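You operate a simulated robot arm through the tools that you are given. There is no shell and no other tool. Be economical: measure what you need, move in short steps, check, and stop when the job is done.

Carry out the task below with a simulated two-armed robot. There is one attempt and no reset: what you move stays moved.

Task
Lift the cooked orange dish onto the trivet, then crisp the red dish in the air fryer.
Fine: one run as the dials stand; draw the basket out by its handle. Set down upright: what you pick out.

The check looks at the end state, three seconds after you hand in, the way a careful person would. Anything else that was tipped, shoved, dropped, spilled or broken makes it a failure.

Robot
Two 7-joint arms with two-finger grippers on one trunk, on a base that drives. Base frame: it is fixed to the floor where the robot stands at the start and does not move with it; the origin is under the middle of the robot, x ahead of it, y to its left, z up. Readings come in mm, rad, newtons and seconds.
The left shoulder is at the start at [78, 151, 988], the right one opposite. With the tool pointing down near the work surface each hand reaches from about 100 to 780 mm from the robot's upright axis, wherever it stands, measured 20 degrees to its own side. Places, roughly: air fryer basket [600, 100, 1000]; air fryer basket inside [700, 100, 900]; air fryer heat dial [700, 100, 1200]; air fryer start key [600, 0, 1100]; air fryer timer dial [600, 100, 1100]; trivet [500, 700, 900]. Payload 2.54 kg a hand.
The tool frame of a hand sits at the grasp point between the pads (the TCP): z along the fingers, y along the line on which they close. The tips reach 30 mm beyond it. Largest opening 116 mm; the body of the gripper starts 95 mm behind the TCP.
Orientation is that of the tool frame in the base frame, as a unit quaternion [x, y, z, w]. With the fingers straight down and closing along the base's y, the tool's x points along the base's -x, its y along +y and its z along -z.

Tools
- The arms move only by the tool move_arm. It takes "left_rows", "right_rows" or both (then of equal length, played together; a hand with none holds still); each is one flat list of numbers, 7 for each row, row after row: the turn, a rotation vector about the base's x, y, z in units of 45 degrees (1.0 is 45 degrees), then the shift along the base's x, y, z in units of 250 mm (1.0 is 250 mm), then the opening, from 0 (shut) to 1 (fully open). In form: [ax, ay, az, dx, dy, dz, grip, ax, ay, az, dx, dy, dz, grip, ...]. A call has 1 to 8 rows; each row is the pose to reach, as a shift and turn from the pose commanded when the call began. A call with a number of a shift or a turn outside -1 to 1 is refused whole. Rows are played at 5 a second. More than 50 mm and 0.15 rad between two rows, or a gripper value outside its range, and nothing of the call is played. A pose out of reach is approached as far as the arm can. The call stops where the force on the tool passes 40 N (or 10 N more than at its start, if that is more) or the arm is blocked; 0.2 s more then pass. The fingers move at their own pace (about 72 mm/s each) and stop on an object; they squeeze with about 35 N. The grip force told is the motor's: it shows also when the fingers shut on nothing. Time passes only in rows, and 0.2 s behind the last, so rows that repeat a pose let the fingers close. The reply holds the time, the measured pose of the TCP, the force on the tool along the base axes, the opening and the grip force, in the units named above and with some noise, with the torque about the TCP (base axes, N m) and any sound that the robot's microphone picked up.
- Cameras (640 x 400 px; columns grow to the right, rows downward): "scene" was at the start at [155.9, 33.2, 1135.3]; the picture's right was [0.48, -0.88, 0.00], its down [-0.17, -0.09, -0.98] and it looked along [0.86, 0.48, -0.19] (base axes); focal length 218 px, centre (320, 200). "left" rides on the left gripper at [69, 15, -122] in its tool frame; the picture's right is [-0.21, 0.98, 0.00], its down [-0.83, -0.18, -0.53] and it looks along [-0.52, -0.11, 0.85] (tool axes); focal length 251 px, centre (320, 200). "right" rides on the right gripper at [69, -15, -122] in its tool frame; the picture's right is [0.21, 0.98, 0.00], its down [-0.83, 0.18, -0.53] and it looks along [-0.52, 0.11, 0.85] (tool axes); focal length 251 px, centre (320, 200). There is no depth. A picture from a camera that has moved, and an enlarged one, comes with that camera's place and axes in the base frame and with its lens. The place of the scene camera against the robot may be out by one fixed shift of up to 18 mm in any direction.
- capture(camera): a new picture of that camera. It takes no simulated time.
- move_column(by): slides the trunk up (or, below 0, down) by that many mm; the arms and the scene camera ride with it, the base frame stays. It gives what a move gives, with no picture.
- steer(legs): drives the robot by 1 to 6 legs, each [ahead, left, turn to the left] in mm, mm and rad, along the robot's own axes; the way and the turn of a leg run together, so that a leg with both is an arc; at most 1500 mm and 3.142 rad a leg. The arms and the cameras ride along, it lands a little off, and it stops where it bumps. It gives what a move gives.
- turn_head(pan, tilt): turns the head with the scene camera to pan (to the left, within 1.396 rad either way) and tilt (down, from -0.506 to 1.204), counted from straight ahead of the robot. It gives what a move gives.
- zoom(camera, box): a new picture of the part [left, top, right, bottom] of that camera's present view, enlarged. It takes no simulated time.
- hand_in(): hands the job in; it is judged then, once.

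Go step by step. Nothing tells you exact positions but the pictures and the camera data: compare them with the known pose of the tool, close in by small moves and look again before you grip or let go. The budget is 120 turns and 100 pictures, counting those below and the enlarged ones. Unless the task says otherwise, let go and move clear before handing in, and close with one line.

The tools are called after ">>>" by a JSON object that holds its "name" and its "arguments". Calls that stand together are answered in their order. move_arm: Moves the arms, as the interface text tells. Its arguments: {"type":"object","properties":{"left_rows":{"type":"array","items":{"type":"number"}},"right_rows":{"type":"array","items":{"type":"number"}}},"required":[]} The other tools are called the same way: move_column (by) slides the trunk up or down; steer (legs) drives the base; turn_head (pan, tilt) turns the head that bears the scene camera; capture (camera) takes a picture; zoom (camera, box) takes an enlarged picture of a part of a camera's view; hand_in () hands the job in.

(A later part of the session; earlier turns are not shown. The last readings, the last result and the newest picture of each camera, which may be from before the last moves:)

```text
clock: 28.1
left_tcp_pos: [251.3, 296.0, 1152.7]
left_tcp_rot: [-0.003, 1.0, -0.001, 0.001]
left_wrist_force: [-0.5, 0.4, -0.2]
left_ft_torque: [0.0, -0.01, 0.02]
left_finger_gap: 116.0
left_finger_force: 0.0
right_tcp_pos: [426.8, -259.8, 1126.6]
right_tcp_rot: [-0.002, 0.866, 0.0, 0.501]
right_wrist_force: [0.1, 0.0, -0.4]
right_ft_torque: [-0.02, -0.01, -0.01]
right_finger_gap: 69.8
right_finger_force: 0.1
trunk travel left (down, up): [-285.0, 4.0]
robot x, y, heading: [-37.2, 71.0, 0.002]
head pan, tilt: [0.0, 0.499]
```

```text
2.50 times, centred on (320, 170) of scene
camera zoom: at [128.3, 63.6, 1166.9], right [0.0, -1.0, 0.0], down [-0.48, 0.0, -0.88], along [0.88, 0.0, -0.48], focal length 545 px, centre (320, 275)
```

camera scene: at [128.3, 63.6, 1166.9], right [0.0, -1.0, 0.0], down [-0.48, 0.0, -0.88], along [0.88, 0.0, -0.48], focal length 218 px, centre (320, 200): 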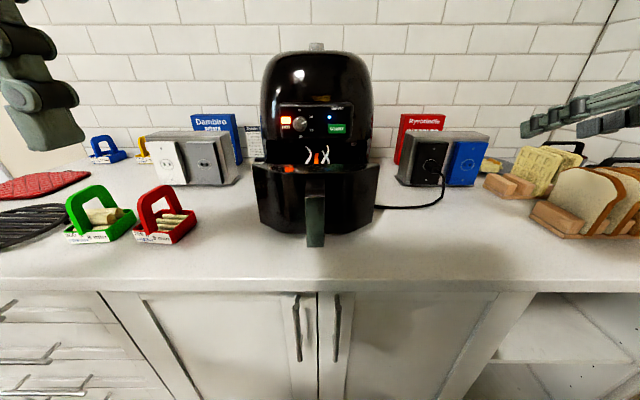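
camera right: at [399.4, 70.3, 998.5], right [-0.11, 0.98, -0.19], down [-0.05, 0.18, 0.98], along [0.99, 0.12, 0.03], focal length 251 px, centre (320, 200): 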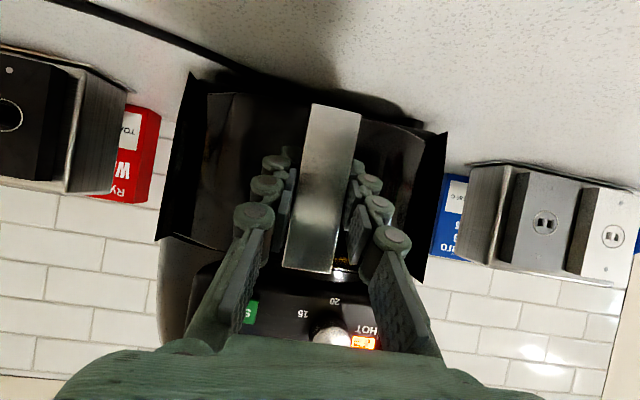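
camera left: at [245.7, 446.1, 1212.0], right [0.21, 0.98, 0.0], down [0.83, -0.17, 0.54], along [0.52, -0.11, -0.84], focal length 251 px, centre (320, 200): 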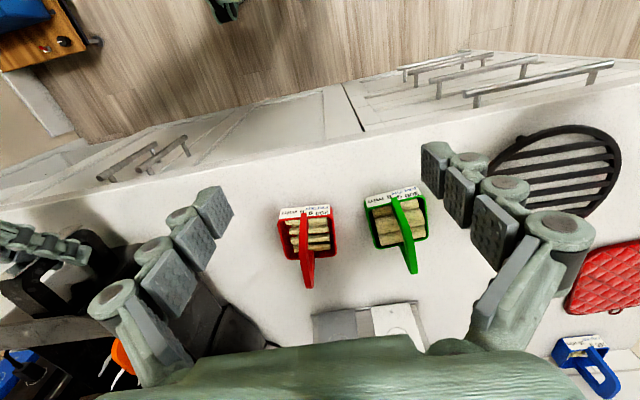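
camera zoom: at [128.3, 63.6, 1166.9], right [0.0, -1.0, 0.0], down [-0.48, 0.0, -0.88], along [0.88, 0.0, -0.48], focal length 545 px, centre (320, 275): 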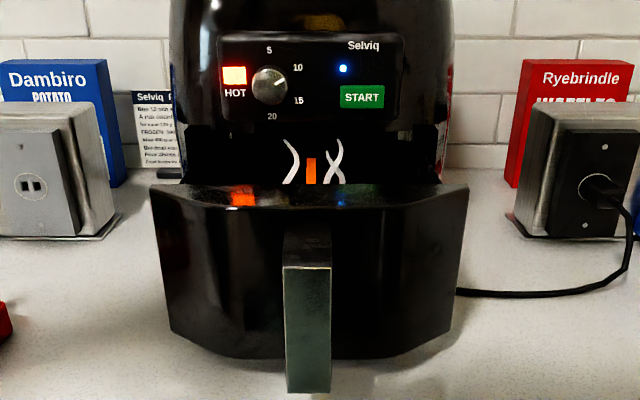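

The orange arch is edge-on at y≈72 but still under the fryer body, so the basket must come out further. I'll back up and line up the right hand on the handle again.

>>> {"name": "steer", "arguments": {"legs": [[-190, 0, 0], [0, 160, 0]]}}

>>> {"name": "move_arm", "arguments": {"right_rows": [0, 0, 0, 0, 0.15, -0.08, 0.6, 0, 0, 0, 0.05, 0.3, -0.16, 0.6, 0, 0, 0, 0.1, 0.45, -0.24, 0.6, 0, 0, 0, 0.15, 0.6, -0.32, 0.6, 0, 0, 0, 0.2, 0.72, -0.42, 0.6, 0, 0, 0, 0.25, 0.73, -0.52, 0.6]}}

>>> {"name": "capture", "arguments": {"camera": "right"}}

```text
clock: 31.5
left_tcp_pos: [59.8, 454.5, 1152.3]
left_tcp_rot: [-0.001, 1.0, 0.0, 0.001]
left_wrist_force: [-0.1, -0.5, -0.2]
left_ft_torque: [0.02, 0.0, 0.0]
left_finger_gap: 116.0
left_finger_force: 0.1
right_tcp_pos: [233.0, -101.7, 1126.8]
right_tcp_rot: [-0.001, 0.866, -0.001, 0.501]
right_wrist_force: [0.9, 0.3, -0.5]
right_ft_torque: [-0.02, 0.03, -0.03]
right_finger_gap: 69.4
right_finger_force: 0.0
trunk travel left (down, up): [-285.0, 4.0]
robot x, y, heading: [-231.1, 235.8, 0.004]
head pan, tilt: [0.0, 0.499]
```

```text
clock: 32.9
left_tcp_pos: [59.4, 453.3, 1153.1]
left_tcp_rot: [-0.001, 1.0, -0.001, 0.001]
left_wrist_force: [0.6, -0.4, -0.7]
left_ft_torque: [0.03, -0.04, 0.01]
left_finger_gap: 115.9
left_finger_force: 0.0
right_tcp_pos: [293.2, 81.8, 996.4]
right_tcp_rot: [0.0, 0.865, -0.001, 0.501]
right_wrist_force: [0.9, -0.3, 0.1]
right_ft_torque: [-0.02, 0.0, 0.02]
right_finger_gap: 69.8
right_finger_force: 0.0
right hand out of reach, approached as far as the arm can: row 3, 4
trunk travel left (down, up): [-285.0, 4.0]
robot x, y, heading: [-230.1, 236.6, -0.002]
head pan, tilt: [0.0, 0.499]
```

```text
65 pictures are left
camera right: at [153.9, 67.9, 998.2], right [-0.11, 0.98, -0.19], down [-0.05, 0.18, 0.98], along [0.99, 0.11, 0.03], focal length 251 px, centre (320, 200)
```

right: 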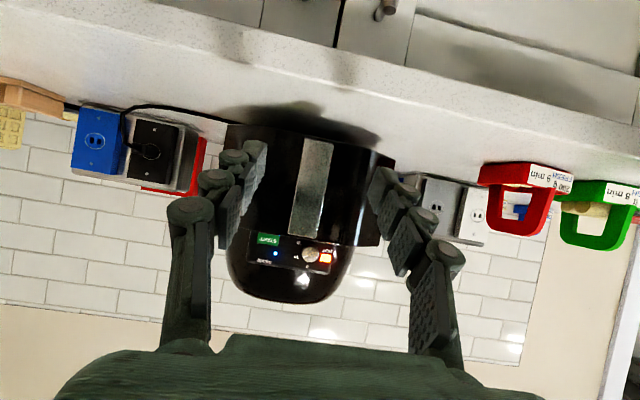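

>>> {"name": "move_arm", "arguments": {"right_rows": [0, 0, 0, 0.15, 0.0, 0, 0.6, 0, 0, 0, 0.28, 0.0, 0, 0.6, 0, 0, 0, 0.388, 0.003, 0, 0.6, 0, 0, 0, 0.388, 0.003, 0, 0, 0, 0, 0, 0.388, 0.003, 0, 0, 0, 0, 0, 0.388, 0.003, 0, 0]}}

>>> {"name": "move_arm", "arguments": {"right_rows": [0, 0, 0, -0.04, 0, 0, 0, 0, 0, 0, -0.08, 0, 0, 0, 0, 0, 0, -0.12, 0, 0, 0, 0, 0, 0, -0.16, 0, 0, 0, 0, 0, 0, -0.2, 0, 0, 0]}}

>>> {"name": "capture", "arguments": {"camera": "scene"}}

```text
clock: 34.3
left_tcp_pos: [58.2, 456.0, 1153.2]
left_tcp_rot: [-0.002, 1.0, -0.001, 0.001]
left_wrist_force: [0.5, 0.4, -0.5]
left_ft_torque: [-0.01, 0.0, -0.01]
left_finger_gap: 116.0
left_finger_force: 0.1
right_tcp_pos: [390.7, 83.1, 997.4]
right_tcp_rot: [-0.002, 0.865, -0.001, 0.501]
right_wrist_force: [0.3, 8.4, -0.6]
right_ft_torque: [0.2, -0.25, 0.22]
right_finger_gap: 26.4
right_finger_force: 34.9
trunk travel left (down, up): [-285.0, 4.0]
robot x, y, heading: [-230.8, 234.2, 0.002]
head pan, tilt: [0.0, 0.499]
```

```text
clock: 35.5
left_tcp_pos: [60.6, 456.1, 1151.2]
left_tcp_rot: [-0.001, 1.0, -0.002, 0.001]
left_wrist_force: [0.3, 0.1, -0.5]
left_ft_torque: [-0.04, 0.0, -0.01]
left_finger_gap: 116.1
left_finger_force: 0.1
right_tcp_pos: [341.0, 83.3, 994.9]
right_tcp_rot: [-0.001, 0.866, -0.002, 0.5]
right_wrist_force: [-1.1, 12.5, -0.9]
right_ft_torque: [0.23, -0.77, 0.11]
right_finger_gap: 26.8
right_finger_force: 34.9
trunk travel left (down, up): [-285.0, 4.0]
robot x, y, heading: [-230.8, 235.3, -0.008]
head pan, tilt: [0.0, 0.499]
```

```text
64 pictures are left
camera scene: at [-64.5, 224.2, 1166.7], right [0.0, -1.0, 0.0], down [-0.48, 0.0, -0.88], along [0.88, 0.0, -0.48], focal length 218 px, centre (320, 200)
```

scene: 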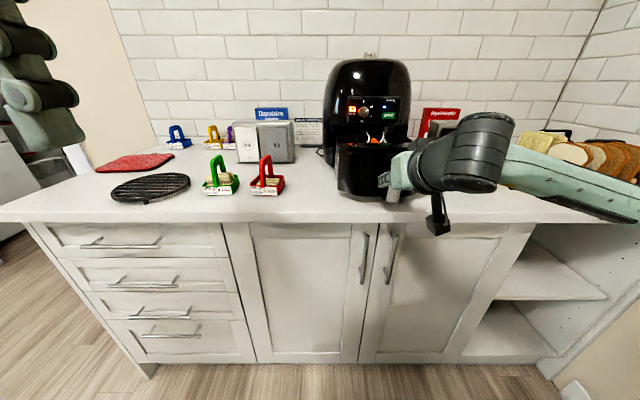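

>>> {"name": "zoom", "arguments": {"camera": "scene", "box": [310, 80, 430, 210]}}

```text
3.08 times, centred on (370, 145) of scene
camera zoom: at [-64.5, 224.2, 1166.7], right [0.0, -1.0, 0.0], down [-0.48, 0.0, -0.88], along [0.88, 0.0, -0.48], focal length 671 px, centre (166, 369)
```

zoom: 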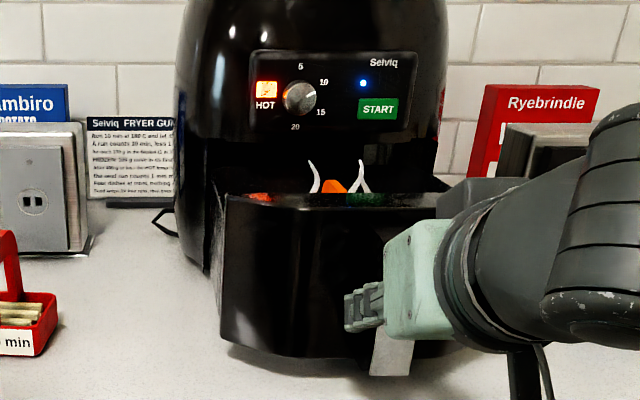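

The orange arch is near x≈560, still just at the fryer face, so I'll pull about 60 mm more and watch for a stop.

>>> {"name": "move_arm", "arguments": {"right_rows": [0, 0, 0, -0.04, -0.01, 0, 0, 0, 0, 0, -0.08, -0.01, 0, 0, 0, 0, 0, -0.12, -0.015, 0, 0, 0, 0, 0, -0.16, -0.015, 0, 0, 0, 0, 0, -0.2, -0.02, 0, 0, 0, 0, 0, -0.24, -0.02, 0, 0]}}

>>> {"name": "zoom", "arguments": {"camera": "scene", "box": [310, 80, 430, 210]}}

```text
clock: 36.9
left_tcp_pos: [61.7, 455.1, 1151.8]
left_tcp_rot: [-0.001, 1.0, 0.0, 0.0]
left_wrist_force: [0.0, 0.6, 0.0]
left_ft_torque: [0.0, 0.0, 0.01]
left_finger_gap: 116.2
left_finger_force: 0.1
right_tcp_pos: [289.8, 75.1, 998.1]
right_tcp_rot: [0.004, 0.866, -0.004, 0.5]
right_wrist_force: [24.6, -2.8, -0.2]
right_ft_torque: [-0.12, -0.52, 0.22]
right_finger_gap: 28.0
right_finger_force: 34.6
right hand out of reach, approached as far as the arm can: row 6
trunk travel left (down, up): [-285.0, 4.0]
robot x, y, heading: [-229.9, 236.2, -0.002]
head pan, tilt: [0.0, 0.499]
```

```text
3.08 times, centred on (370, 145) of scene
camera zoom: at [-62.3, 222.6, 1166.5], right [0.0, -1.0, 0.0], down [-0.48, 0.0, -0.88], along [0.88, 0.0, -0.48], focal length 671 px, centre (166, 369)
```

zoom: 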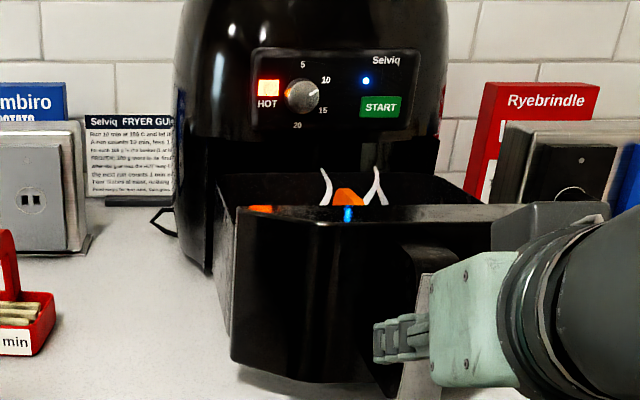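

The pull force jumped, which looks like the drawer's stop. I'll ease off, release and retreat to the right, then look in from above.

>>> {"name": "move_arm", "arguments": {"right_rows": [0, 0, 0, 0.015, 0.01, 0, 0, 0, 0, 0, 0.015, 0.01, 0, 0.6, 0, 0, 0, 0.015, 0.01, 0, 0.6, 0, 0, 0, -0.1, 0, 0, 0.6, 0, 0, 0, -0.2, -0.05, 0.0, 0.6, 0, 0, 0, -0.2, -0.2, 0, 0.6, 0, 0, 0, -0.2, -0.38, 0, 0.6, 0, 0, 0, -0.2, -0.56, 0, 0.6]}}

>>> {"name": "move_arm", "arguments": {"right_rows": [0, 0, 0, 0.0, -0.18, 0.0, 0.6, 0, 0, 0, 0, -0.36, 0.0, 0.6, 0, 0, 0, 0, -0.5, 0.1, 0.6, 0, 0, 0, 0, -0.6, 0.2, 0.6]}}

>>> {"name": "steer", "arguments": {"legs": [[0, -180, 0], [160, 0, 0]]}}

>>> {"name": "capture", "arguments": {"camera": "scene"}}

```text
clock: 38.7
left_tcp_pos: [58.3, 454.0, 1154.7]
left_tcp_rot: [-0.002, 1.0, 0.0, 0.001]
left_wrist_force: [0.5, 0.3, -0.5]
left_ft_torque: [0.01, -0.05, 0.03]
left_finger_gap: 115.8
left_finger_force: 0.0
right_tcp_pos: [270.0, -76.5, 1010.4]
right_tcp_rot: [0.001, 0.867, -0.002, 0.499]
right_wrist_force: [-0.6, 0.9, -0.1]
right_ft_torque: [-0.02, -0.02, -0.02]
right_finger_gap: 69.7
right_finger_force: 0.3
right hand out of reach, approached as far as the arm can: row 4, 5, 6, 7, 8
trunk travel left (down, up): [-285.0, 4.0]
robot x, y, heading: [-235.2, 234.2, 0.004]
head pan, tilt: [0.0, 0.499]
```

```text
clock: 39.7
left_tcp_pos: [59.6, 453.8, 1153.3]
left_tcp_rot: [0.0, 1.0, 0.0, 0.001]
left_wrist_force: [-0.1, -0.4, 0.1]
left_ft_torque: [0.04, 0.01, -0.01]
left_finger_gap: 116.1
left_finger_force: 0.1
right_tcp_pos: [267.8, -225.3, 1060.6]
right_tcp_rot: [-0.001, 0.865, -0.001, 0.501]
right_wrist_force: [-0.2, 0.6, -0.3]
right_ft_torque: [-0.01, -0.03, 0.01]
right_finger_gap: 69.6
right_finger_force: 0.0
trunk travel left (down, up): [-285.0, 4.0]
robot x, y, heading: [-231.9, 234.0, -0.001]
head pan, tilt: [0.0, 0.499]
```

```text
clock: 43.0
left_tcp_pos: [219.9, 279.3, 1152.4]
left_tcp_rot: [-0.003, 1.0, -0.001, 0.0]
left_wrist_force: [0.0, -0.1, -0.1]
left_ft_torque: [-0.03, 0.04, 0.01]
left_finger_gap: 115.8
left_finger_force: 0.0
right_tcp_pos: [431.1, -400.4, 1058.9]
right_tcp_rot: [-0.001, 0.866, -0.001, 0.499]
right_wrist_force: [1.0, 0.3, -0.8]
right_ft_torque: [-0.03, 0.02, 0.0]
right_finger_gap: 69.6
right_finger_force: 0.1
trunk travel left (down, up): [-285.0, 4.0]
robot x, y, heading: [-72.9, 56.1, 0.006]
head pan, tilt: [0.0, 0.499]
```

```text
61 pictures are left
camera scene: at [96.1, 46.7, 1166.7], right [0.0, -1.0, 0.0], down [-0.48, 0.0, -0.88], along [0.88, 0.0, -0.48], focal length 218 px, centre (320, 200)
```

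scene: 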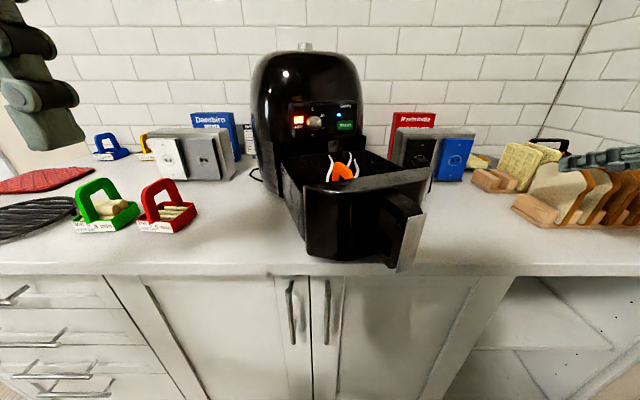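

The basket is now skewed to the right, because the hand dragged it sideways on the retreat. I'll look closely.

>>> {"name": "zoom", "arguments": {"camera": "scene", "box": [235, 90, 445, 280]}}

```text
2.11 times, centred on (340, 185) of scene
camera zoom: at [96.1, 46.7, 1166.7], right [0.0, -1.0, 0.0], down [-0.48, 0.0, -0.88], along [0.88, 0.0, -0.48], focal length 459 px, centre (278, 232)
```

zoom: 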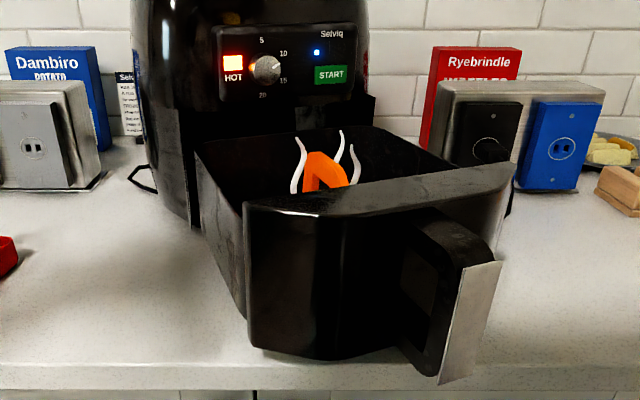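

The basket sits free and yawed about 20° on the counter, with the dish upright inside. I'll bring the left hand over it, tilted forward 30°, for a closer look.

>>> {"name": "move_arm", "arguments": {"left_rows": [0, -0.17, 0, 0.08, -0.1, 0, 1, 0, -0.34, 0, 0.16, -0.2, 0, 1, 0, -0.5, 0, 0.26, -0.32, 0, 1, 0, -0.67, 0, 0.38, -0.44, 0.0, 1, 0, -0.67, 0, 0.5, -0.56, 0.0, 1, 0, -0.67, 0, 0.62, -0.68, 0.0, 1, 0, -0.67, 0, 0.74, -0.8, 0.0, 1, 0, -0.67, 0, 0.84, -0.92, 0.0, 1]}}

>>> {"name": "capture", "arguments": {"camera": "left"}}

>>> {"name": "capture", "arguments": {"camera": "scene"}}

```text
clock: 44.9
left_tcp_pos: [367.5, 120.0, 1152.6]
left_tcp_rot: [-0.004, 0.965, -0.002, 0.262]
left_wrist_force: [0.5, 0.4, 0.1]
left_ft_torque: [0.01, 0.02, -0.02]
left_finger_gap: 116.1
left_finger_force: 0.1
left hand out of reach, approached as far as the arm can: row 6, 7, 8
right_tcp_pos: [431.1, -401.1, 1060.0]
right_tcp_rot: [-0.002, 0.866, 0.0, 0.501]
right_wrist_force: [0.0, 0.9, 0.5]
right_ft_torque: [-0.03, 0.01, 0.04]
right_finger_gap: 69.5
right_finger_force: 0.0
trunk travel left (down, up): [-285.0, 4.0]
robot x, y, heading: [-69.1, 56.8, 0.0]
head pan, tilt: [0.0, 0.499]
```

```text
59 pictures are left
camera left: at [246.0, 135.5, 1223.8], right [0.18, 0.98, 0.1], down [0.45, -0.17, 0.88], along [0.88, -0.11, -0.47], focal length 251 px, centre (320, 200)
```

left: 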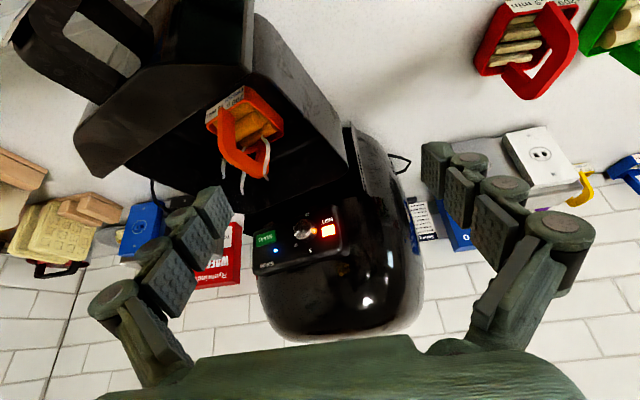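

```text
58 pictures are left
camera scene: at [95.7, 46.7, 1166.8], right [0.0, -1.0, 0.0], down [-0.48, 0.0, -0.88], along [0.88, 0.0, -0.48], focal length 218 px, centre (320, 200)
```

scene: 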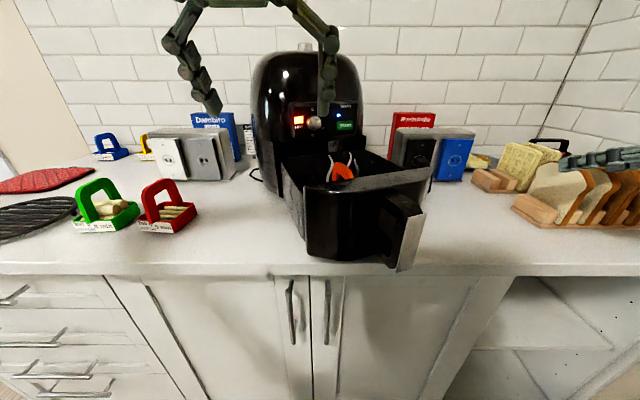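

>>> {"name": "zoom", "arguments": {"camera": "left", "box": [190, 70, 310, 200]}}

>>> {"name": "zoom", "arguments": {"camera": "left", "box": [0, 0, 400, 260]}}

```text
3.08 times, centred on (250, 135) of left
camera zoom: at [246.0, 135.5, 1223.8], right [0.18, 0.98, 0.1], down [0.45, -0.17, 0.88], along [0.88, -0.11, -0.47], focal length 774 px, centre (535, 400)
```

zoom: 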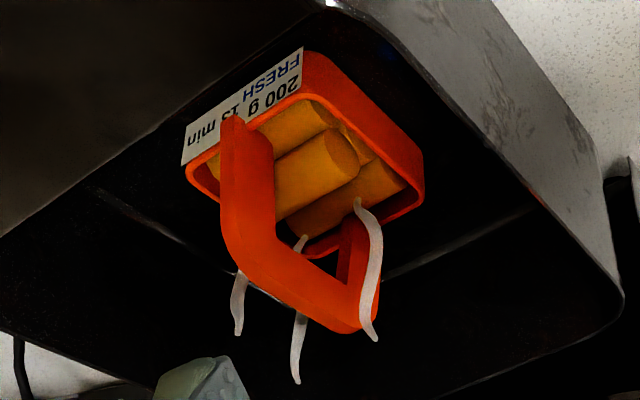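

```text
1.54 times, centred on (200, 130) of left
camera zoom: at [246.0, 135.5, 1223.8], right [0.18, 0.98, 0.1], down [0.45, -0.17, 0.88], along [0.88, -0.11, -0.47], focal length 387 px, centre (505, 308)
```

zoom: 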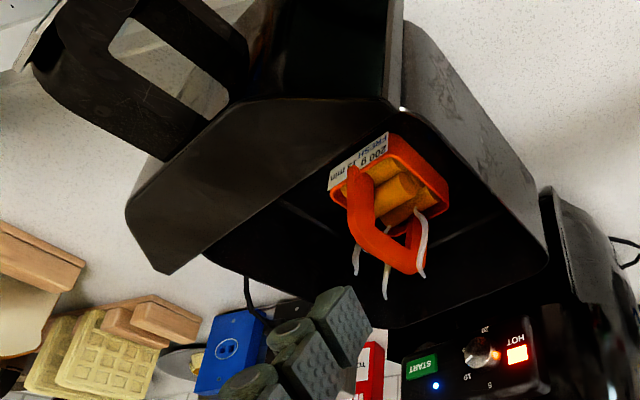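

The basket holds only the orange dish (200 g); its arch bar is near [489, 13, ~1020] and yawed about 16°. I'll tuck the right hand in and move the base closer for left-arm reach.

>>> {"name": "move_arm", "arguments": {"right_rows": [0, 0, 0, -0.13, 0.1, 0.03, 0.6, 0, 0, 0, -0.26, 0.2, 0.06, 0.6, 0, 0, 0, -0.39, 0.3, 0.1, 0.6, 0, 0, 0, -0.52, 0.3, 0.1, 0.6]}}

>>> {"name": "steer", "arguments": {"legs": [[0, -80, 0], [40, 0, 0]]}}

>>> {"name": "move_arm", "arguments": {"left_rows": [0, 0, 0.1, 0.02, -0.02, -0.1, 0.8, 0, 0, 0.2, 0.05, -0.04, -0.2, 0.8, 0, 0, 0.3, 0.08, -0.06, -0.25, 0.7, 0, 0, 0.36, 0.1, -0.06, -0.25, 0.7]}}

>>> {"name": "capture", "arguments": {"camera": "left"}}

```text
clock: 45.9
left_tcp_pos: [367.8, 120.2, 1153.9]
left_tcp_rot: [-0.003, 0.965, -0.002, 0.262]
left_wrist_force: [0.3, 0.3, -0.4]
left_ft_torque: [0.01, -0.04, -0.03]
left_finger_gap: 116.0
left_finger_force: 0.1
right_tcp_pos: [301.4, -330.1, 1089.9]
right_tcp_rot: [-0.002, 0.866, 0.0, 0.5]
right_wrist_force: [-0.8, -0.6, -0.9]
right_ft_torque: [0.01, 0.01, -0.04]
right_finger_gap: 69.8
right_finger_force: 0.1
right hand out of reach, approached as far as the arm can: row 4
trunk travel left (down, up): [-285.0, 4.0]
robot x, y, heading: [-67.7, 59.6, 0.008]
head pan, tilt: [0.0, 0.499]
```

```text
clock: 47.1
left_tcp_pos: [370.1, 70.2, 1151.4]
left_tcp_rot: [0.003, 0.966, -0.004, 0.26]
left_wrist_force: [-0.6, 0.9, -1.2]
left_ft_torque: [-0.02, -0.01, -0.03]
left_finger_gap: 116.0
left_finger_force: 0.0
right_tcp_pos: [300.8, -380.5, 1089.6]
right_tcp_rot: [0.001, 0.867, -0.002, 0.499]
right_wrist_force: [-0.4, -0.2, -0.4]
right_ft_torque: [-0.01, 0.02, -0.03]
right_finger_gap: 69.4
right_finger_force: 0.1
trunk travel left (down, up): [-285.0, 4.0]
robot x, y, heading: [-69.0, 10.8, -0.005]
head pan, tilt: [0.0, 0.499]
stopped in leg 1: the robot was blocked; the commanded pose is now the measured one
```

```text
clock: 48.1
left_tcp_pos: [383.1, 105.0, 1106.7]
left_tcp_rot: [-0.134, 0.956, 0.034, 0.26]
left_wrist_force: [0.1, -0.7, 0.2]
left_ft_torque: [0.02, -0.02, -0.01]
left_finger_gap: 81.2
left_finger_force: 0.0
left hand out of reach, approached as far as the arm can: row 1, 2, 3, 4
right_tcp_pos: [300.2, -379.9, 1089.7]
right_tcp_rot: [0.002, 0.866, -0.003, 0.501]
right_wrist_force: [-0.2, 0.0, 0.0]
right_ft_torque: [0.0, -0.01, 0.01]
right_finger_gap: 69.8
right_finger_force: 0.1
trunk travel left (down, up): [-285.0, 4.0]
robot x, y, heading: [-64.9, 11.9, -0.005]
head pan, tilt: [0.0, 0.499]
```

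```text
55 pictures are left
camera left: at [262.0, 86.9, 1176.2], right [-0.09, 0.99, 0.1], down [0.47, -0.05, 0.88], along [0.88, 0.13, -0.47], focal length 251 px, centre (320, 200)
```

left: 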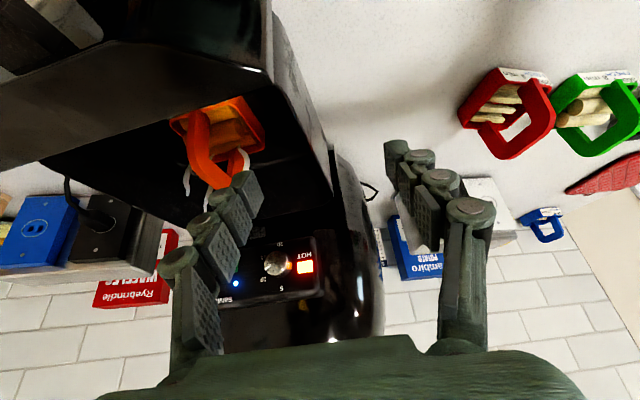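

The base bumped into something. I'll check the scene before going on.

>>> {"name": "capture", "arguments": {"camera": "scene"}}

>>> {"name": "capture", "arguments": {"camera": "right"}}

```text
54 pictures are left
camera scene: at [96.4, -1.0, 1167.2], right [-0.01, -1.0, 0.0], down [-0.48, 0.0, -0.88], along [0.88, -0.01, -0.48], focal length 218 px, centre (320, 200)
```

scene: 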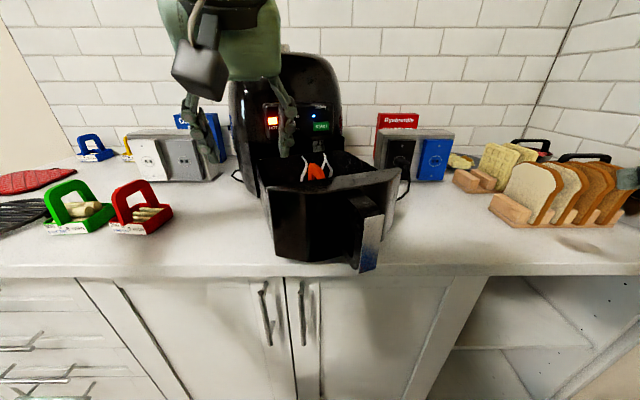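

```text
53 pictures are left
camera right: at [160.7, -394.5, 1092.6], right [-0.1, 0.98, -0.19], down [-0.05, 0.18, 0.98], along [0.99, 0.11, 0.03], focal length 251 px, centre (320, 200)
```

right: 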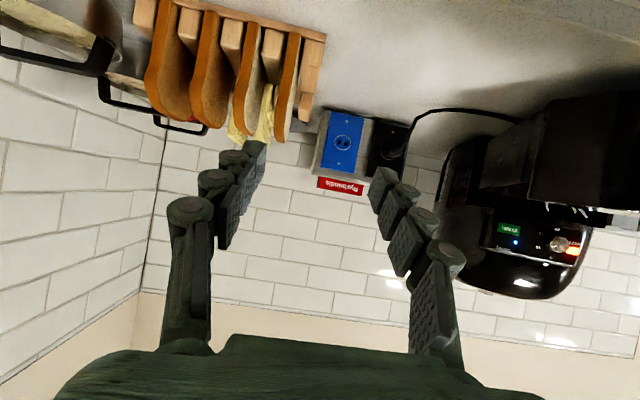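

The right elbow most likely touched the side wall; nothing on the counter moved. I'll park the left arm, shift the base left and use the right hand for the dish instead.

>>> {"name": "move_arm", "arguments": {"left_rows": [0, 0, 0, -0.05, 0.05, 0.12, 0.7, 0, 0, 0, -0.15, 0.15, 0.14, 0.7, 0, 0, 0, -0.27, 0.25, 0.14, 0.7, 0, 0, 0, -0.4, 0.35, 0.14, 0.7, 0, 0, 0, -0.5, 0.5, 0.14, 0.7, 0, 0, 0, -0.6, 0.65, 0.14, 0.7]}}

>>> {"name": "steer", "arguments": {"legs": [[0, 190, 0]]}}

>>> {"name": "move_arm", "arguments": {"right_rows": [0, 0.15, 0, 0.05, 0.12, 0.1, 0.7, 0, 0.3, 0, 0.1, 0.24, 0.2, 0.7, 0, 0.45, 0, 0.15, 0.38, 0.22, 0.7, 0, 0.6, 0, 0.2, 0.52, 0.22, 0.7, 0, 0.67, 0, 0.28, 0.64, 0.22, 0.7, 0, 0.67, 0, 0.4, 0.7, 0.22, 0.7, 0, 0.67, 0, 0.5, 0.74, 0.22, 0.7]}}

>>> {"name": "capture", "arguments": {"camera": "right"}}

```text
clock: 49.5
left_tcp_pos: [236.1, 265.8, 1137.7]
left_tcp_rot: [-0.133, 0.956, 0.033, 0.258]
left_wrist_force: [-0.9, -0.1, -1.2]
left_ft_torque: [0.0, 0.02, 0.02]
left_finger_gap: 81.2
left_finger_force: 0.0
right_tcp_pos: [300.7, -380.5, 1090.1]
right_tcp_rot: [0.003, 0.866, -0.003, 0.5]
right_wrist_force: [-0.7, 0.2, -0.5]
right_ft_torque: [0.03, 0.0, -0.02]
right_finger_gap: 70.0
right_finger_force: 0.1
trunk travel left (down, up): [-285.0, 4.0]
robot x, y, heading: [-67.1, 11.0, -0.003]
head pan, tilt: [0.0, 0.499]
```

```text
clock: 52.0
left_tcp_pos: [238.9, 455.7, 1138.5]
left_tcp_rot: [-0.133, 0.956, 0.033, 0.259]
left_wrist_force: [0.0, -0.3, 0.0]
left_ft_torque: [-0.03, 0.0, 0.01]
left_finger_gap: 81.0
left_finger_force: 0.0
right_tcp_pos: [302.0, -189.9, 1089.4]
right_tcp_rot: [0.003, 0.866, -0.003, 0.5]
right_wrist_force: [0.7, -0.8, 0.7]
right_ft_torque: [0.01, 0.0, 0.0]
right_finger_gap: 69.4
right_finger_force: 0.1
trunk travel left (down, up): [-285.0, 4.0]
robot x, y, heading: [-67.6, 205.8, -0.004]
head pan, tilt: [0.0, 0.499]
```

```text
clock: 53.6
left_tcp_pos: [238.8, 456.5, 1138.8]
left_tcp_rot: [-0.133, 0.956, 0.034, 0.258]
left_wrist_force: [0.1, 0.1, 1.0]
left_ft_torque: [0.01, -0.01, 0.0]
left_finger_gap: 81.4
left_finger_force: 0.0
right_tcp_pos: [428.1, -4.2, 1148.9]
right_tcp_rot: [0.002, 0.966, -0.004, 0.257]
right_wrist_force: [0.2, -0.6, 0.4]
right_ft_torque: [-0.01, 0.01, 0.01]
right_finger_gap: 81.3
right_finger_force: 0.1
trunk travel left (down, up): [-285.0, 4.0]
robot x, y, heading: [-68.2, 204.7, -0.004]
head pan, tilt: [0.0, 0.499]
```

```text
52 pictures are left
camera right: at [308.6, -18.6, 1220.5], right [-0.18, 0.98, -0.11], down [0.45, 0.18, 0.87], along [0.87, 0.11, -0.47], focal length 251 px, centre (320, 200)
```

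right: 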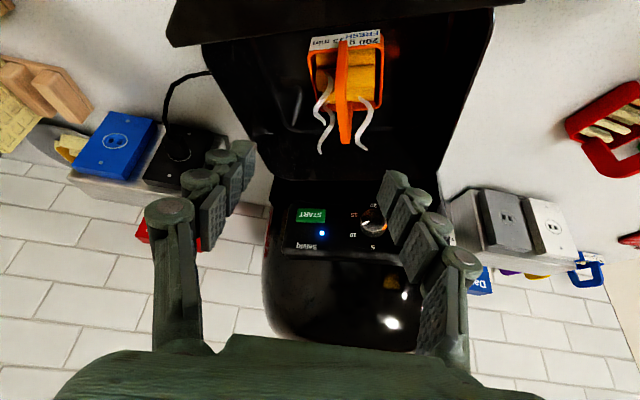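

>>> {"name": "zoom", "arguments": {"camera": "right", "box": [280, 10, 420, 170]}}

```text
2.50 times, centred on (350, 90) of right
camera zoom: at [308.6, -18.6, 1220.5], right [-0.18, 0.98, -0.11], down [0.45, 0.18, 0.87], along [0.87, 0.11, -0.47], focal length 629 px, centre (245, 475)
```

zoom: 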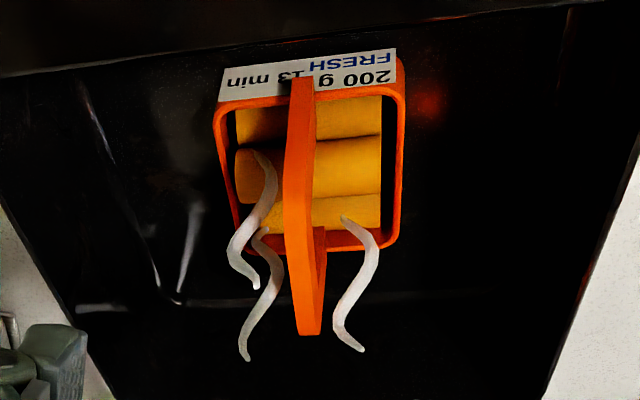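

Triangulating, the bar runs from (448, 6) to (513, 27) at z≈1027, yawed 18°. I'll hover over its middle with a steeper hand to clear the basket rim.

>>> {"name": "move_arm", "arguments": {"right_rows": [-0.013, 0.083, 0.1, 0.05, 0.02, -0.04, 0.55, -0.026, 0.166, 0.2, 0.1, 0.04, -0.08, 0.55, -0.039, 0.25, 0.3, 0.15, 0.06, -0.12, 0.55, -0.052, 0.333, 0.4, 0.212, 0.084, -0.17, 0.55]}}

>>> {"name": "capture", "arguments": {"camera": "right"}}

>>> {"name": "capture", "arguments": {"camera": "scene"}}

```text
clock: 54.6
left_tcp_pos: [240.0, 455.8, 1138.8]
left_tcp_rot: [-0.133, 0.956, 0.034, 0.258]
left_wrist_force: [-0.3, -0.6, -0.4]
left_ft_torque: [0.02, 0.02, 0.02]
left_finger_gap: 81.2
left_finger_force: 0.1
right_tcp_pos: [479.9, 14.9, 1104.1]
right_tcp_rot: [-0.155, 0.98, 0.018, 0.127]
right_wrist_force: [0.2, -0.5, -0.1]
right_ft_torque: [-0.01, 0.04, -0.01]
right_finger_gap: 63.8
right_finger_force: 0.0
trunk travel left (down, up): [-285.0, 4.0]
robot x, y, heading: [-67.0, 203.1, -0.005]
head pan, tilt: [0.0, 0.499]
```

```text
50 pictures are left
camera right: at [393.1, -27.1, 1205.8], right [-0.5, 0.86, -0.06], down [0.57, 0.38, 0.72], along [0.65, 0.33, -0.69], focal length 251 px, centre (320, 200)
```

right: 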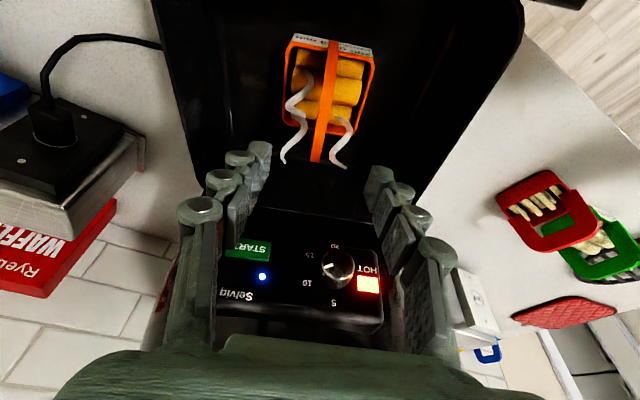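

```text
49 pictures are left
camera scene: at [99.7, 190.2, 1166.7], right [-0.01, -1.0, 0.0], down [-0.48, 0.0, -0.88], along [0.88, -0.01, -0.48], focal length 218 px, centre (320, 200)
```

scene: 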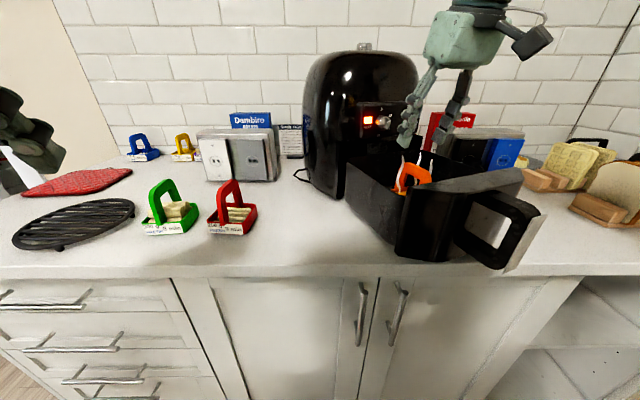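

The bar lines up between the fingers. I'll descend most of the way and check.

>>> {"name": "move_arm", "arguments": {"right_rows": [0, 0, 0, 0, 0, -0.15, 0.55, 0, 0, 0, 0, 0, -0.25, 0.55]}}

>>> {"name": "capture", "arguments": {"camera": "right"}}

```text
clock: 55.2
left_tcp_pos: [238.6, 456.6, 1140.3]
left_tcp_rot: [-0.133, 0.956, 0.034, 0.259]
left_wrist_force: [-0.5, -0.2, 0.6]
left_ft_torque: [-0.01, 0.0, -0.03]
left_finger_gap: 81.3
left_finger_force: 0.0
right_tcp_pos: [479.6, 16.0, 1040.1]
right_tcp_rot: [-0.154, 0.98, 0.016, 0.127]
right_wrist_force: [0.6, -1.9, -0.8]
right_ft_torque: [0.02, 0.0, -0.03]
right_finger_gap: 64.0
right_finger_force: 0.1
trunk travel left (down, up): [-285.0, 4.0]
robot x, y, heading: [-64.7, 197.3, -0.007]
head pan, tilt: [0.0, 0.499]
```

```text
48 pictures are left
camera right: at [391.6, -27.3, 1142.4], right [-0.5, 0.87, -0.06], down [0.57, 0.38, 0.72], along [0.65, 0.33, -0.69], focal length 251 px, centre (320, 200)
```

right: 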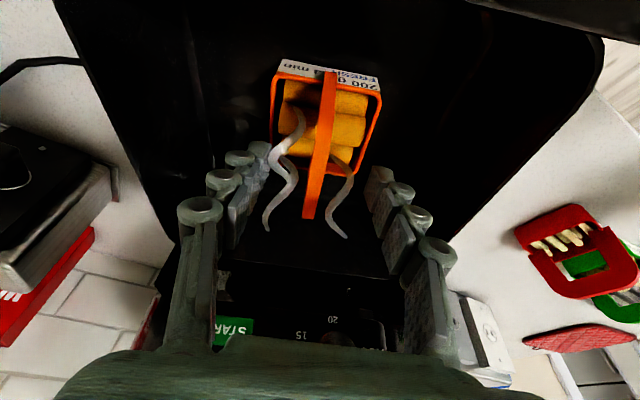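

The bar's top is confirmed at z≈1027. I'll go down 21 mm and close.

>>> {"name": "move_arm", "arguments": {"right_rows": [0, 0, 0, 0, 0, -0.05, 0.55, 0, 0, 0, 0, 0, -0.085, 0.55, 0, 0, 0, 0, 0, -0.085, 0, 0, 0, 0, 0, 0, -0.085, 0, 0, 0, 0, 0, 0, -0.085, 0]}}

>>> {"name": "capture", "arguments": {"camera": "right"}}

```text
clock: 56.4
left_tcp_pos: [239.3, 456.3, 1139.4]
left_tcp_rot: [-0.133, 0.956, 0.034, 0.259]
left_wrist_force: [-0.7, 0.9, 1.0]
left_ft_torque: [0.04, -0.05, 0.01]
left_finger_gap: 81.4
left_finger_force: 0.1
right_tcp_pos: [479.9, 13.8, 1019.1]
right_tcp_rot: [-0.154, 0.98, 0.017, 0.126]
right_wrist_force: [0.4, -2.3, 0.3]
right_ft_torque: [-0.02, -0.05, -0.12]
right_finger_gap: 6.2
right_finger_force: 35.2
trunk travel left (down, up): [-285.0, 4.0]
robot x, y, heading: [-62.6, 202.4, -0.007]
head pan, tilt: [0.0, 0.499]
```

```text
47 pictures are left
camera right: at [392.1, -28.5, 1121.3], right [-0.5, 0.87, -0.06], down [0.57, 0.38, 0.73], along [0.65, 0.32, -0.69], focal length 251 px, centre (320, 200)
```

right: 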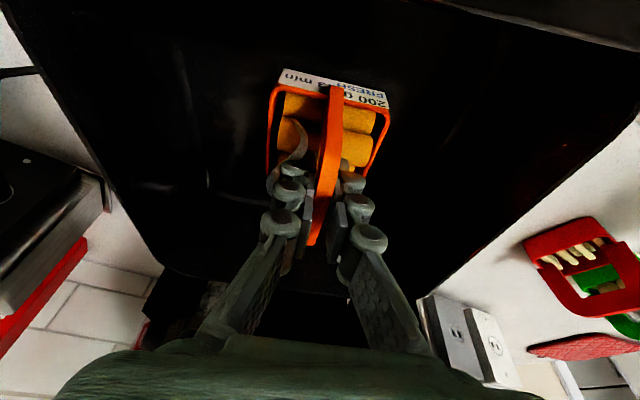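

It's gripped at 6 mm. I'll lift.

>>> {"name": "move_arm", "arguments": {"right_rows": [0, 0, 0, 0, 0, 0.08, 0, 0, 0, 0, 0, 0, 0.2, 0, 0, 0, 0, 0, 0, 0.35, 0, 0, 0, 0, -0.02, 0, 0.5, 0, 0, 0, 0, -0.06, 0, 0.62, 0, 0, 0, 0, -0.1, 0.0, 0.68, 0]}}

>>> {"name": "capture", "arguments": {"camera": "scene"}}

```text
clock: 57.8
left_tcp_pos: [239.5, 456.2, 1139.1]
left_tcp_rot: [-0.133, 0.956, 0.034, 0.259]
left_wrist_force: [0.1, -0.3, -0.7]
left_ft_torque: [-0.01, -0.01, -0.03]
left_finger_gap: 81.2
left_finger_force: 0.1
right_tcp_pos: [455.6, 13.9, 1188.6]
right_tcp_rot: [-0.155, 0.98, 0.018, 0.127]
right_wrist_force: [-0.3, 0.2, -3.9]
right_ft_torque: [0.01, 0.02, -0.02]
right_finger_gap: 6.4
right_finger_force: 34.6
trunk travel left (down, up): [-285.0, 4.0]
robot x, y, heading: [-69.1, 202.0, -0.007]
head pan, tilt: [0.0, 0.499]
```

```text
46 pictures are left
camera scene: at [99.2, 190.0, 1166.8], right [-0.01, -1.0, 0.0], down [-0.48, 0.0, -0.88], along [0.88, -0.01, -0.48], focal length 218 px, centre (320, 200)
```

scene: 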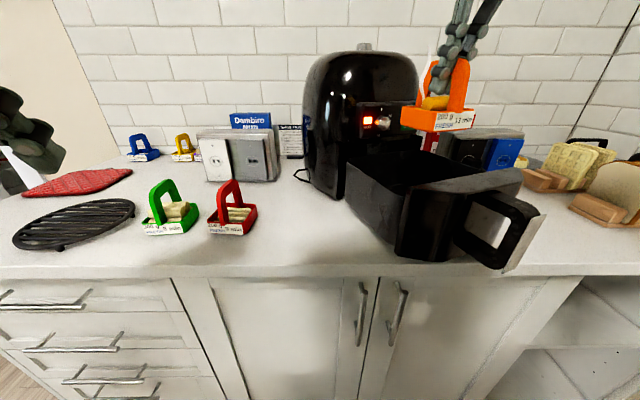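

The dish is clear of the rim and level. I'll drive left with it toward the trivet, which I put at about [502, 720].

>>> {"name": "steer", "arguments": {"legs": [[0, 520, 0]]}}

>>> {"name": "turn_head", "arguments": {"pan": 0.0, "tilt": 0.6}}

>>> {"name": "capture", "arguments": {"camera": "scene"}}

>>> {"name": "capture", "arguments": {"camera": "right"}}

```text
clock: 63.3
left_tcp_pos: [244.9, 978.6, 1139.0]
left_tcp_rot: [-0.13, 0.957, 0.032, 0.259]
left_wrist_force: [-0.6, 0.6, -0.9]
left_ft_torque: [0.03, 0.01, -0.02]
left_finger_gap: 81.1
left_finger_force: 0.1
right_tcp_pos: [458.7, 536.7, 1188.4]
right_tcp_rot: [-0.152, 0.98, 0.017, 0.127]
right_wrist_force: [-0.3, 0.8, -4.4]
right_ft_torque: [0.0, 0.08, 0.02]
right_finger_gap: 6.7
right_finger_force: 34.4
trunk travel left (down, up): [-285.0, 4.0]
robot x, y, heading: [-58.9, 728.3, -0.008]
head pan, tilt: [0.0, 0.499]
```

```text
clock: 64.0
left_tcp_pos: [245.9, 978.7, 1138.4]
left_tcp_rot: [-0.131, 0.956, 0.033, 0.259]
left_wrist_force: [-1.2, 0.3, -0.5]
left_ft_torque: [0.03, 0.0, 0.0]
left_finger_gap: 81.2
left_finger_force: 0.0
right_tcp_pos: [458.5, 534.6, 1188.1]
right_tcp_rot: [-0.152, 0.98, 0.016, 0.127]
right_wrist_force: [-0.5, 0.0, -5.1]
right_ft_torque: [0.0, 0.02, 0.01]
right_finger_gap: 6.7
right_finger_force: 34.3
trunk travel left (down, up): [-285.0, 4.0]
robot x, y, heading: [-58.1, 728.9, -0.016]
head pan, tilt: [0.0, 0.6]
```

```text
45 pictures are left
camera scene: at [102.2, 713.6, 1157.7], right [-0.01, -1.0, 0.0], down [-0.56, 0.01, -0.83], along [0.82, -0.01, -0.56], focal length 218 px, centre (320, 200)
```

scene: 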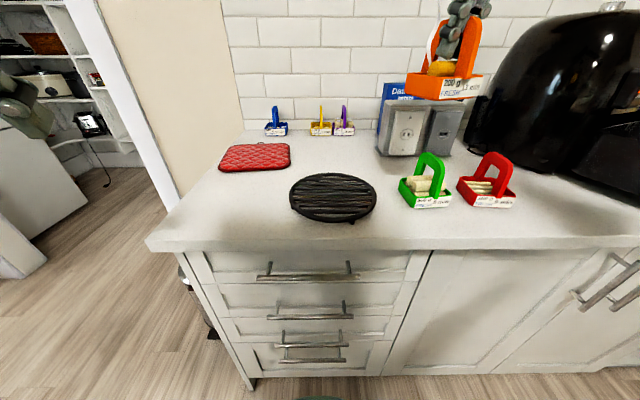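

```text
44 pictures are left
camera right: at [371.6, 492.8, 1289.7], right [-0.49, 0.87, -0.06], down [0.58, 0.38, 0.72], along [0.65, 0.32, -0.69], focal length 251 px, centre (320, 200)
```

right: 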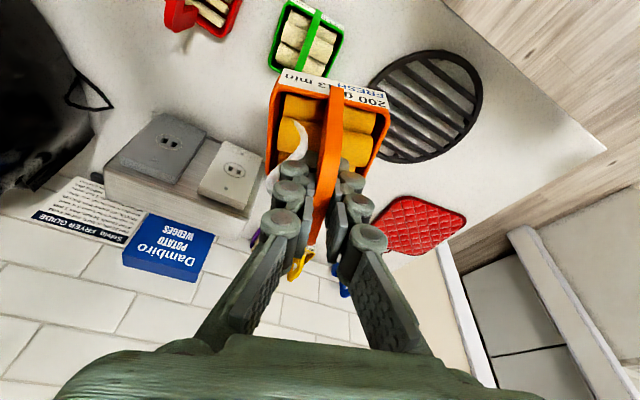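

By the hand camera the trivet centre is near [466, 705]. I'll carry the dish over it with the arm and look again.

>>> {"name": "move_arm", "arguments": {"right_rows": [0, 0, 0, 0, 0.15, 0, 0, 0, 0, 0, 0, 0.3, 0, 0, 0, 0, 0, 0.01, 0.45, 0, 0, 0, 0, 0, 0.02, 0.58, 0, 0, 0, 0, 0, 0.03, 0.68, 0, 0, 0, 0, 0, 0.03, 0.68, -0.15, 0, 0, 0, 0, 0.03, 0.68, -0.3, 0, 0, 0, 0, 0.03, 0.68, -0.4, 0]}}

>>> {"name": "capture", "arguments": {"camera": "right"}}

>>> {"name": "capture", "arguments": {"camera": "scene"}}

```text
clock: 65.8
left_tcp_pos: [245.2, 978.8, 1138.7]
left_tcp_rot: [-0.131, 0.956, 0.034, 0.259]
left_wrist_force: [-0.2, 0.1, 0.2]
left_ft_torque: [0.03, -0.03, 0.03]
left_finger_gap: 81.1
left_finger_force: 0.0
right_tcp_pos: [439.6, 650.8, 1095.6]
right_tcp_rot: [-0.151, 0.98, 0.017, 0.127]
right_wrist_force: [-0.3, -0.2, -4.2]
right_ft_torque: [0.05, 0.02, 0.01]
right_finger_gap: 7.0
right_finger_force: 35.5
right hand out of reach, approached as far as the arm can: row 2, 3, 4, 5, 6, 7, 8
trunk travel left (down, up): [-285.0, 4.0]
robot x, y, heading: [-66.4, 726.0, -0.009]
head pan, tilt: [0.0, 0.6]
```

```text
43 pictures are left
camera right: at [352.2, 607.9, 1197.8], right [-0.49, 0.87, -0.06], down [0.58, 0.38, 0.73], along [0.65, 0.32, -0.68], focal length 251 px, centre (320, 200)
```

right: 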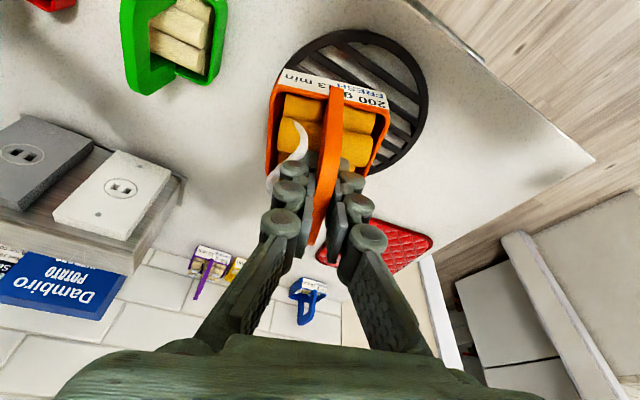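

```text
42 pictures are left
camera scene: at [101.5, 713.3, 1157.9], right [-0.01, -1.0, 0.0], down [-0.56, 0.01, -0.83], along [0.83, -0.01, -0.56], focal length 218 px, centre (320, 200)
```

scene: 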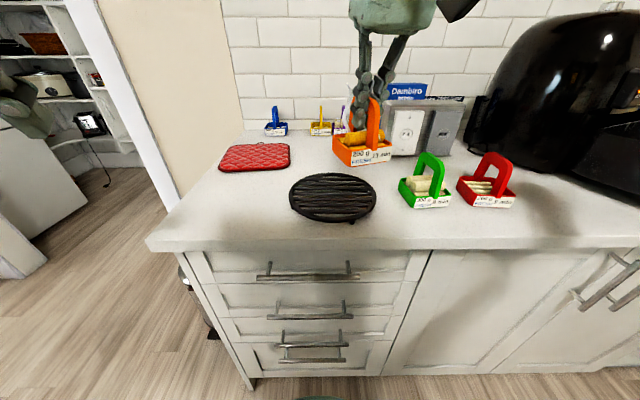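

The arm is at its limit. The trivet centre works out to about [466, 700], so I'll nudge the base by the remaining 26 and 50 mm.

>>> {"name": "steer", "arguments": {"legs": [[28, 50, 0]]}}

>>> {"name": "move_arm", "arguments": {"right_rows": [0, 0, 0, 0, 0, -0.12, 0, 0, 0, 0, 0, 0, -0.24, 0]}}

>>> {"name": "capture", "arguments": {"camera": "right"}}

>>> {"name": "capture", "arguments": {"camera": "scene"}}

```text
clock: 67.0
left_tcp_pos: [274.2, 1028.3, 1139.3]
left_tcp_rot: [-0.13, 0.957, 0.033, 0.259]
left_wrist_force: [-0.2, 0.3, 0.2]
left_ft_torque: [-0.04, 0.04, 0.0]
left_finger_gap: 81.2
left_finger_force: 0.0
right_tcp_pos: [468.6, 700.6, 1096.2]
right_tcp_rot: [-0.151, 0.98, 0.016, 0.127]
right_wrist_force: [0.8, 0.2, -4.3]
right_ft_torque: [-0.06, 0.02, 0.01]
right_finger_gap: 6.4
right_finger_force: 34.8
trunk travel left (down, up): [-285.0, 4.0]
robot x, y, heading: [-33.8, 778.9, -0.012]
head pan, tilt: [0.0, 0.6]
```

```text
clock: 67.5
left_tcp_pos: [275.6, 1027.8, 1138.8]
left_tcp_rot: [-0.131, 0.957, 0.033, 0.258]
left_wrist_force: [0.4, 0.3, -0.1]
left_ft_torque: [0.0, 0.03, 0.0]
left_finger_gap: 81.5
left_finger_force: 0.0
right_tcp_pos: [468.8, 701.6, 1033.7]
right_tcp_rot: [-0.151, 0.98, 0.016, 0.126]
right_wrist_force: [0.0, 0.6, -5.4]
right_ft_torque: [-0.03, 0.01, -0.03]
right_finger_gap: 6.6
right_finger_force: 35.5
trunk travel left (down, up): [-285.0, 4.0]
robot x, y, heading: [-30.9, 776.9, -0.017]
head pan, tilt: [0.0, 0.6]
```

```text
41 pictures are left
camera right: at [380.9, 658.8, 1135.4], right [-0.49, 0.87, -0.06], down [0.58, 0.38, 0.72], along [0.65, 0.32, -0.69], focal length 251 px, centre (320, 200)
```

right: 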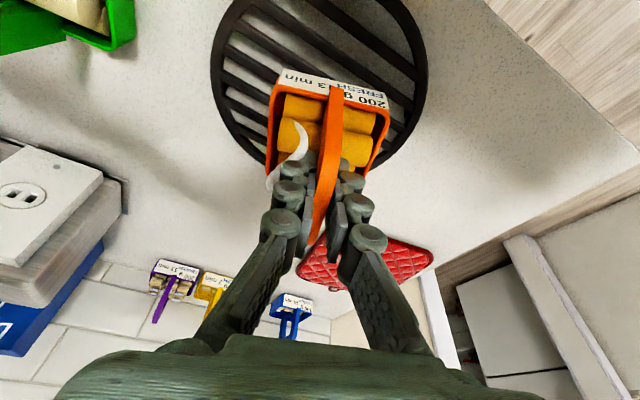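

```text
40 pictures are left
camera scene: at [131.0, 763.2, 1157.7], right [-0.01, -1.0, 0.0], down [-0.57, 0.01, -0.82], along [0.82, -0.01, -0.57], focal length 218 px, centre (320, 200)
```

scene: 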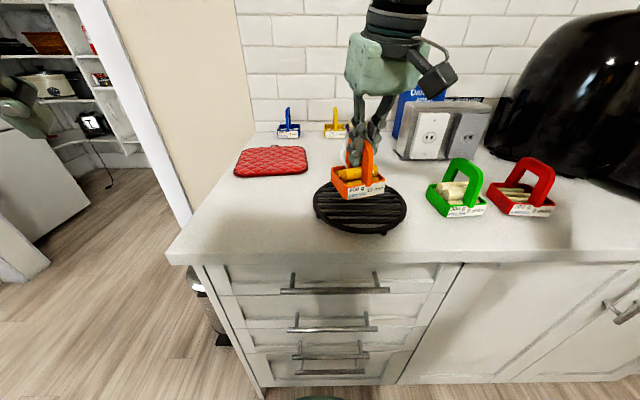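

The dish hangs over the trivet and needs about 8 mm toward -y. I'll lower slowly and feel for contact.

>>> {"name": "move_arm", "arguments": {"right_rows": [0, 0, 0, -0.005, -0.03, -0.02, 0, 0, 0, 0, -0.005, -0.03, -0.04, 0, 0, 0, 0, -0.005, -0.03, -0.06, 0]}}

>>> {"name": "zoom", "arguments": {"camera": "scene", "box": [300, 130, 420, 240]}}

```text
clock: 68.3
left_tcp_pos: [274.5, 1028.1, 1139.2]
left_tcp_rot: [-0.13, 0.956, 0.033, 0.259]
left_wrist_force: [0.6, 0.0, 0.0]
left_ft_torque: [0.0, 0.01, 0.01]
left_finger_gap: 81.2
left_finger_force: 0.1
right_tcp_pos: [467.9, 693.1, 1020.7]
right_tcp_rot: [-0.152, 0.98, 0.017, 0.127]
right_wrist_force: [-0.1, 0.0, -4.5]
right_ft_torque: [-0.01, 0.09, -0.02]
right_finger_gap: 6.6
right_finger_force: 34.3
trunk travel left (down, up): [-285.0, 4.0]
robot x, y, heading: [-33.3, 774.9, -0.009]
head pan, tilt: [0.0, 0.6]
```

```text
3.64 times, centred on (360, 185) of scene
camera zoom: at [130.7, 763.3, 1157.7], right [-0.01, -1.0, 0.0], down [-0.57, 0.01, -0.82], along [0.82, -0.01, -0.57], focal length 793 px, centre (174, 254)
```

zoom: 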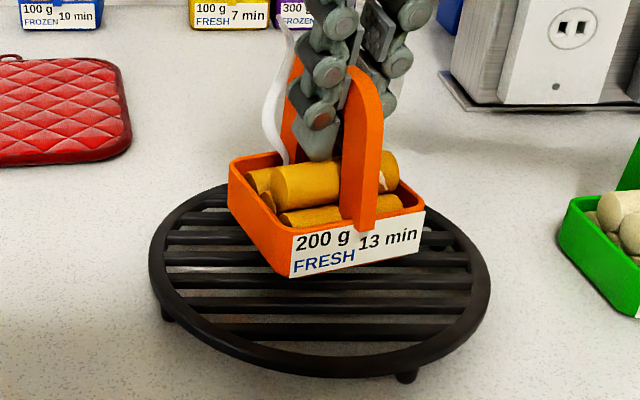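

The dish still looks about 35–40 mm above the trivet. I'll keep lowering in small steps.

>>> {"name": "move_arm", "arguments": {"right_rows": [0, 0, 0, 0, -0.01, -0.03, 0, 0, 0, 0, 0, -0.02, -0.06, 0, 0, 0, 0, 0, -0.02, -0.09, 0]}}

>>> {"name": "zoom", "arguments": {"camera": "scene", "box": [300, 130, 420, 240]}}

```text
clock: 69.2
left_tcp_pos: [272.1, 1028.2, 1140.7]
left_tcp_rot: [-0.131, 0.956, 0.033, 0.26]
left_wrist_force: [-1.0, 0.0, -0.5]
left_ft_torque: [0.03, -0.01, 0.01]
left_finger_gap: 81.2
left_finger_force: 0.1
right_tcp_pos: [467.4, 687.7, 1004.9]
right_tcp_rot: [-0.15, 0.979, 0.018, 0.135]
right_wrist_force: [1.0, -7.6, 31.5]
right_ft_torque: [0.19, -0.79, -0.12]
right_finger_gap: 7.4
right_finger_force: 35.4
trunk travel left (down, up): [-285.0, 4.0]
robot x, y, heading: [-36.6, 771.7, -0.017]
head pan, tilt: [0.0, 0.6]
```

```text
3.64 times, centred on (360, 185) of scene
camera zoom: at [128.1, 762.6, 1159.0], right [-0.01, -1.0, 0.0], down [-0.56, 0.01, -0.83], along [0.83, -0.01, -0.56], focal length 793 px, centre (174, 254)
```

zoom: 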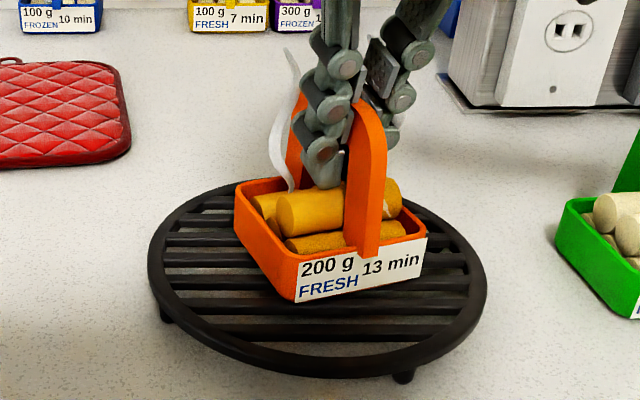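

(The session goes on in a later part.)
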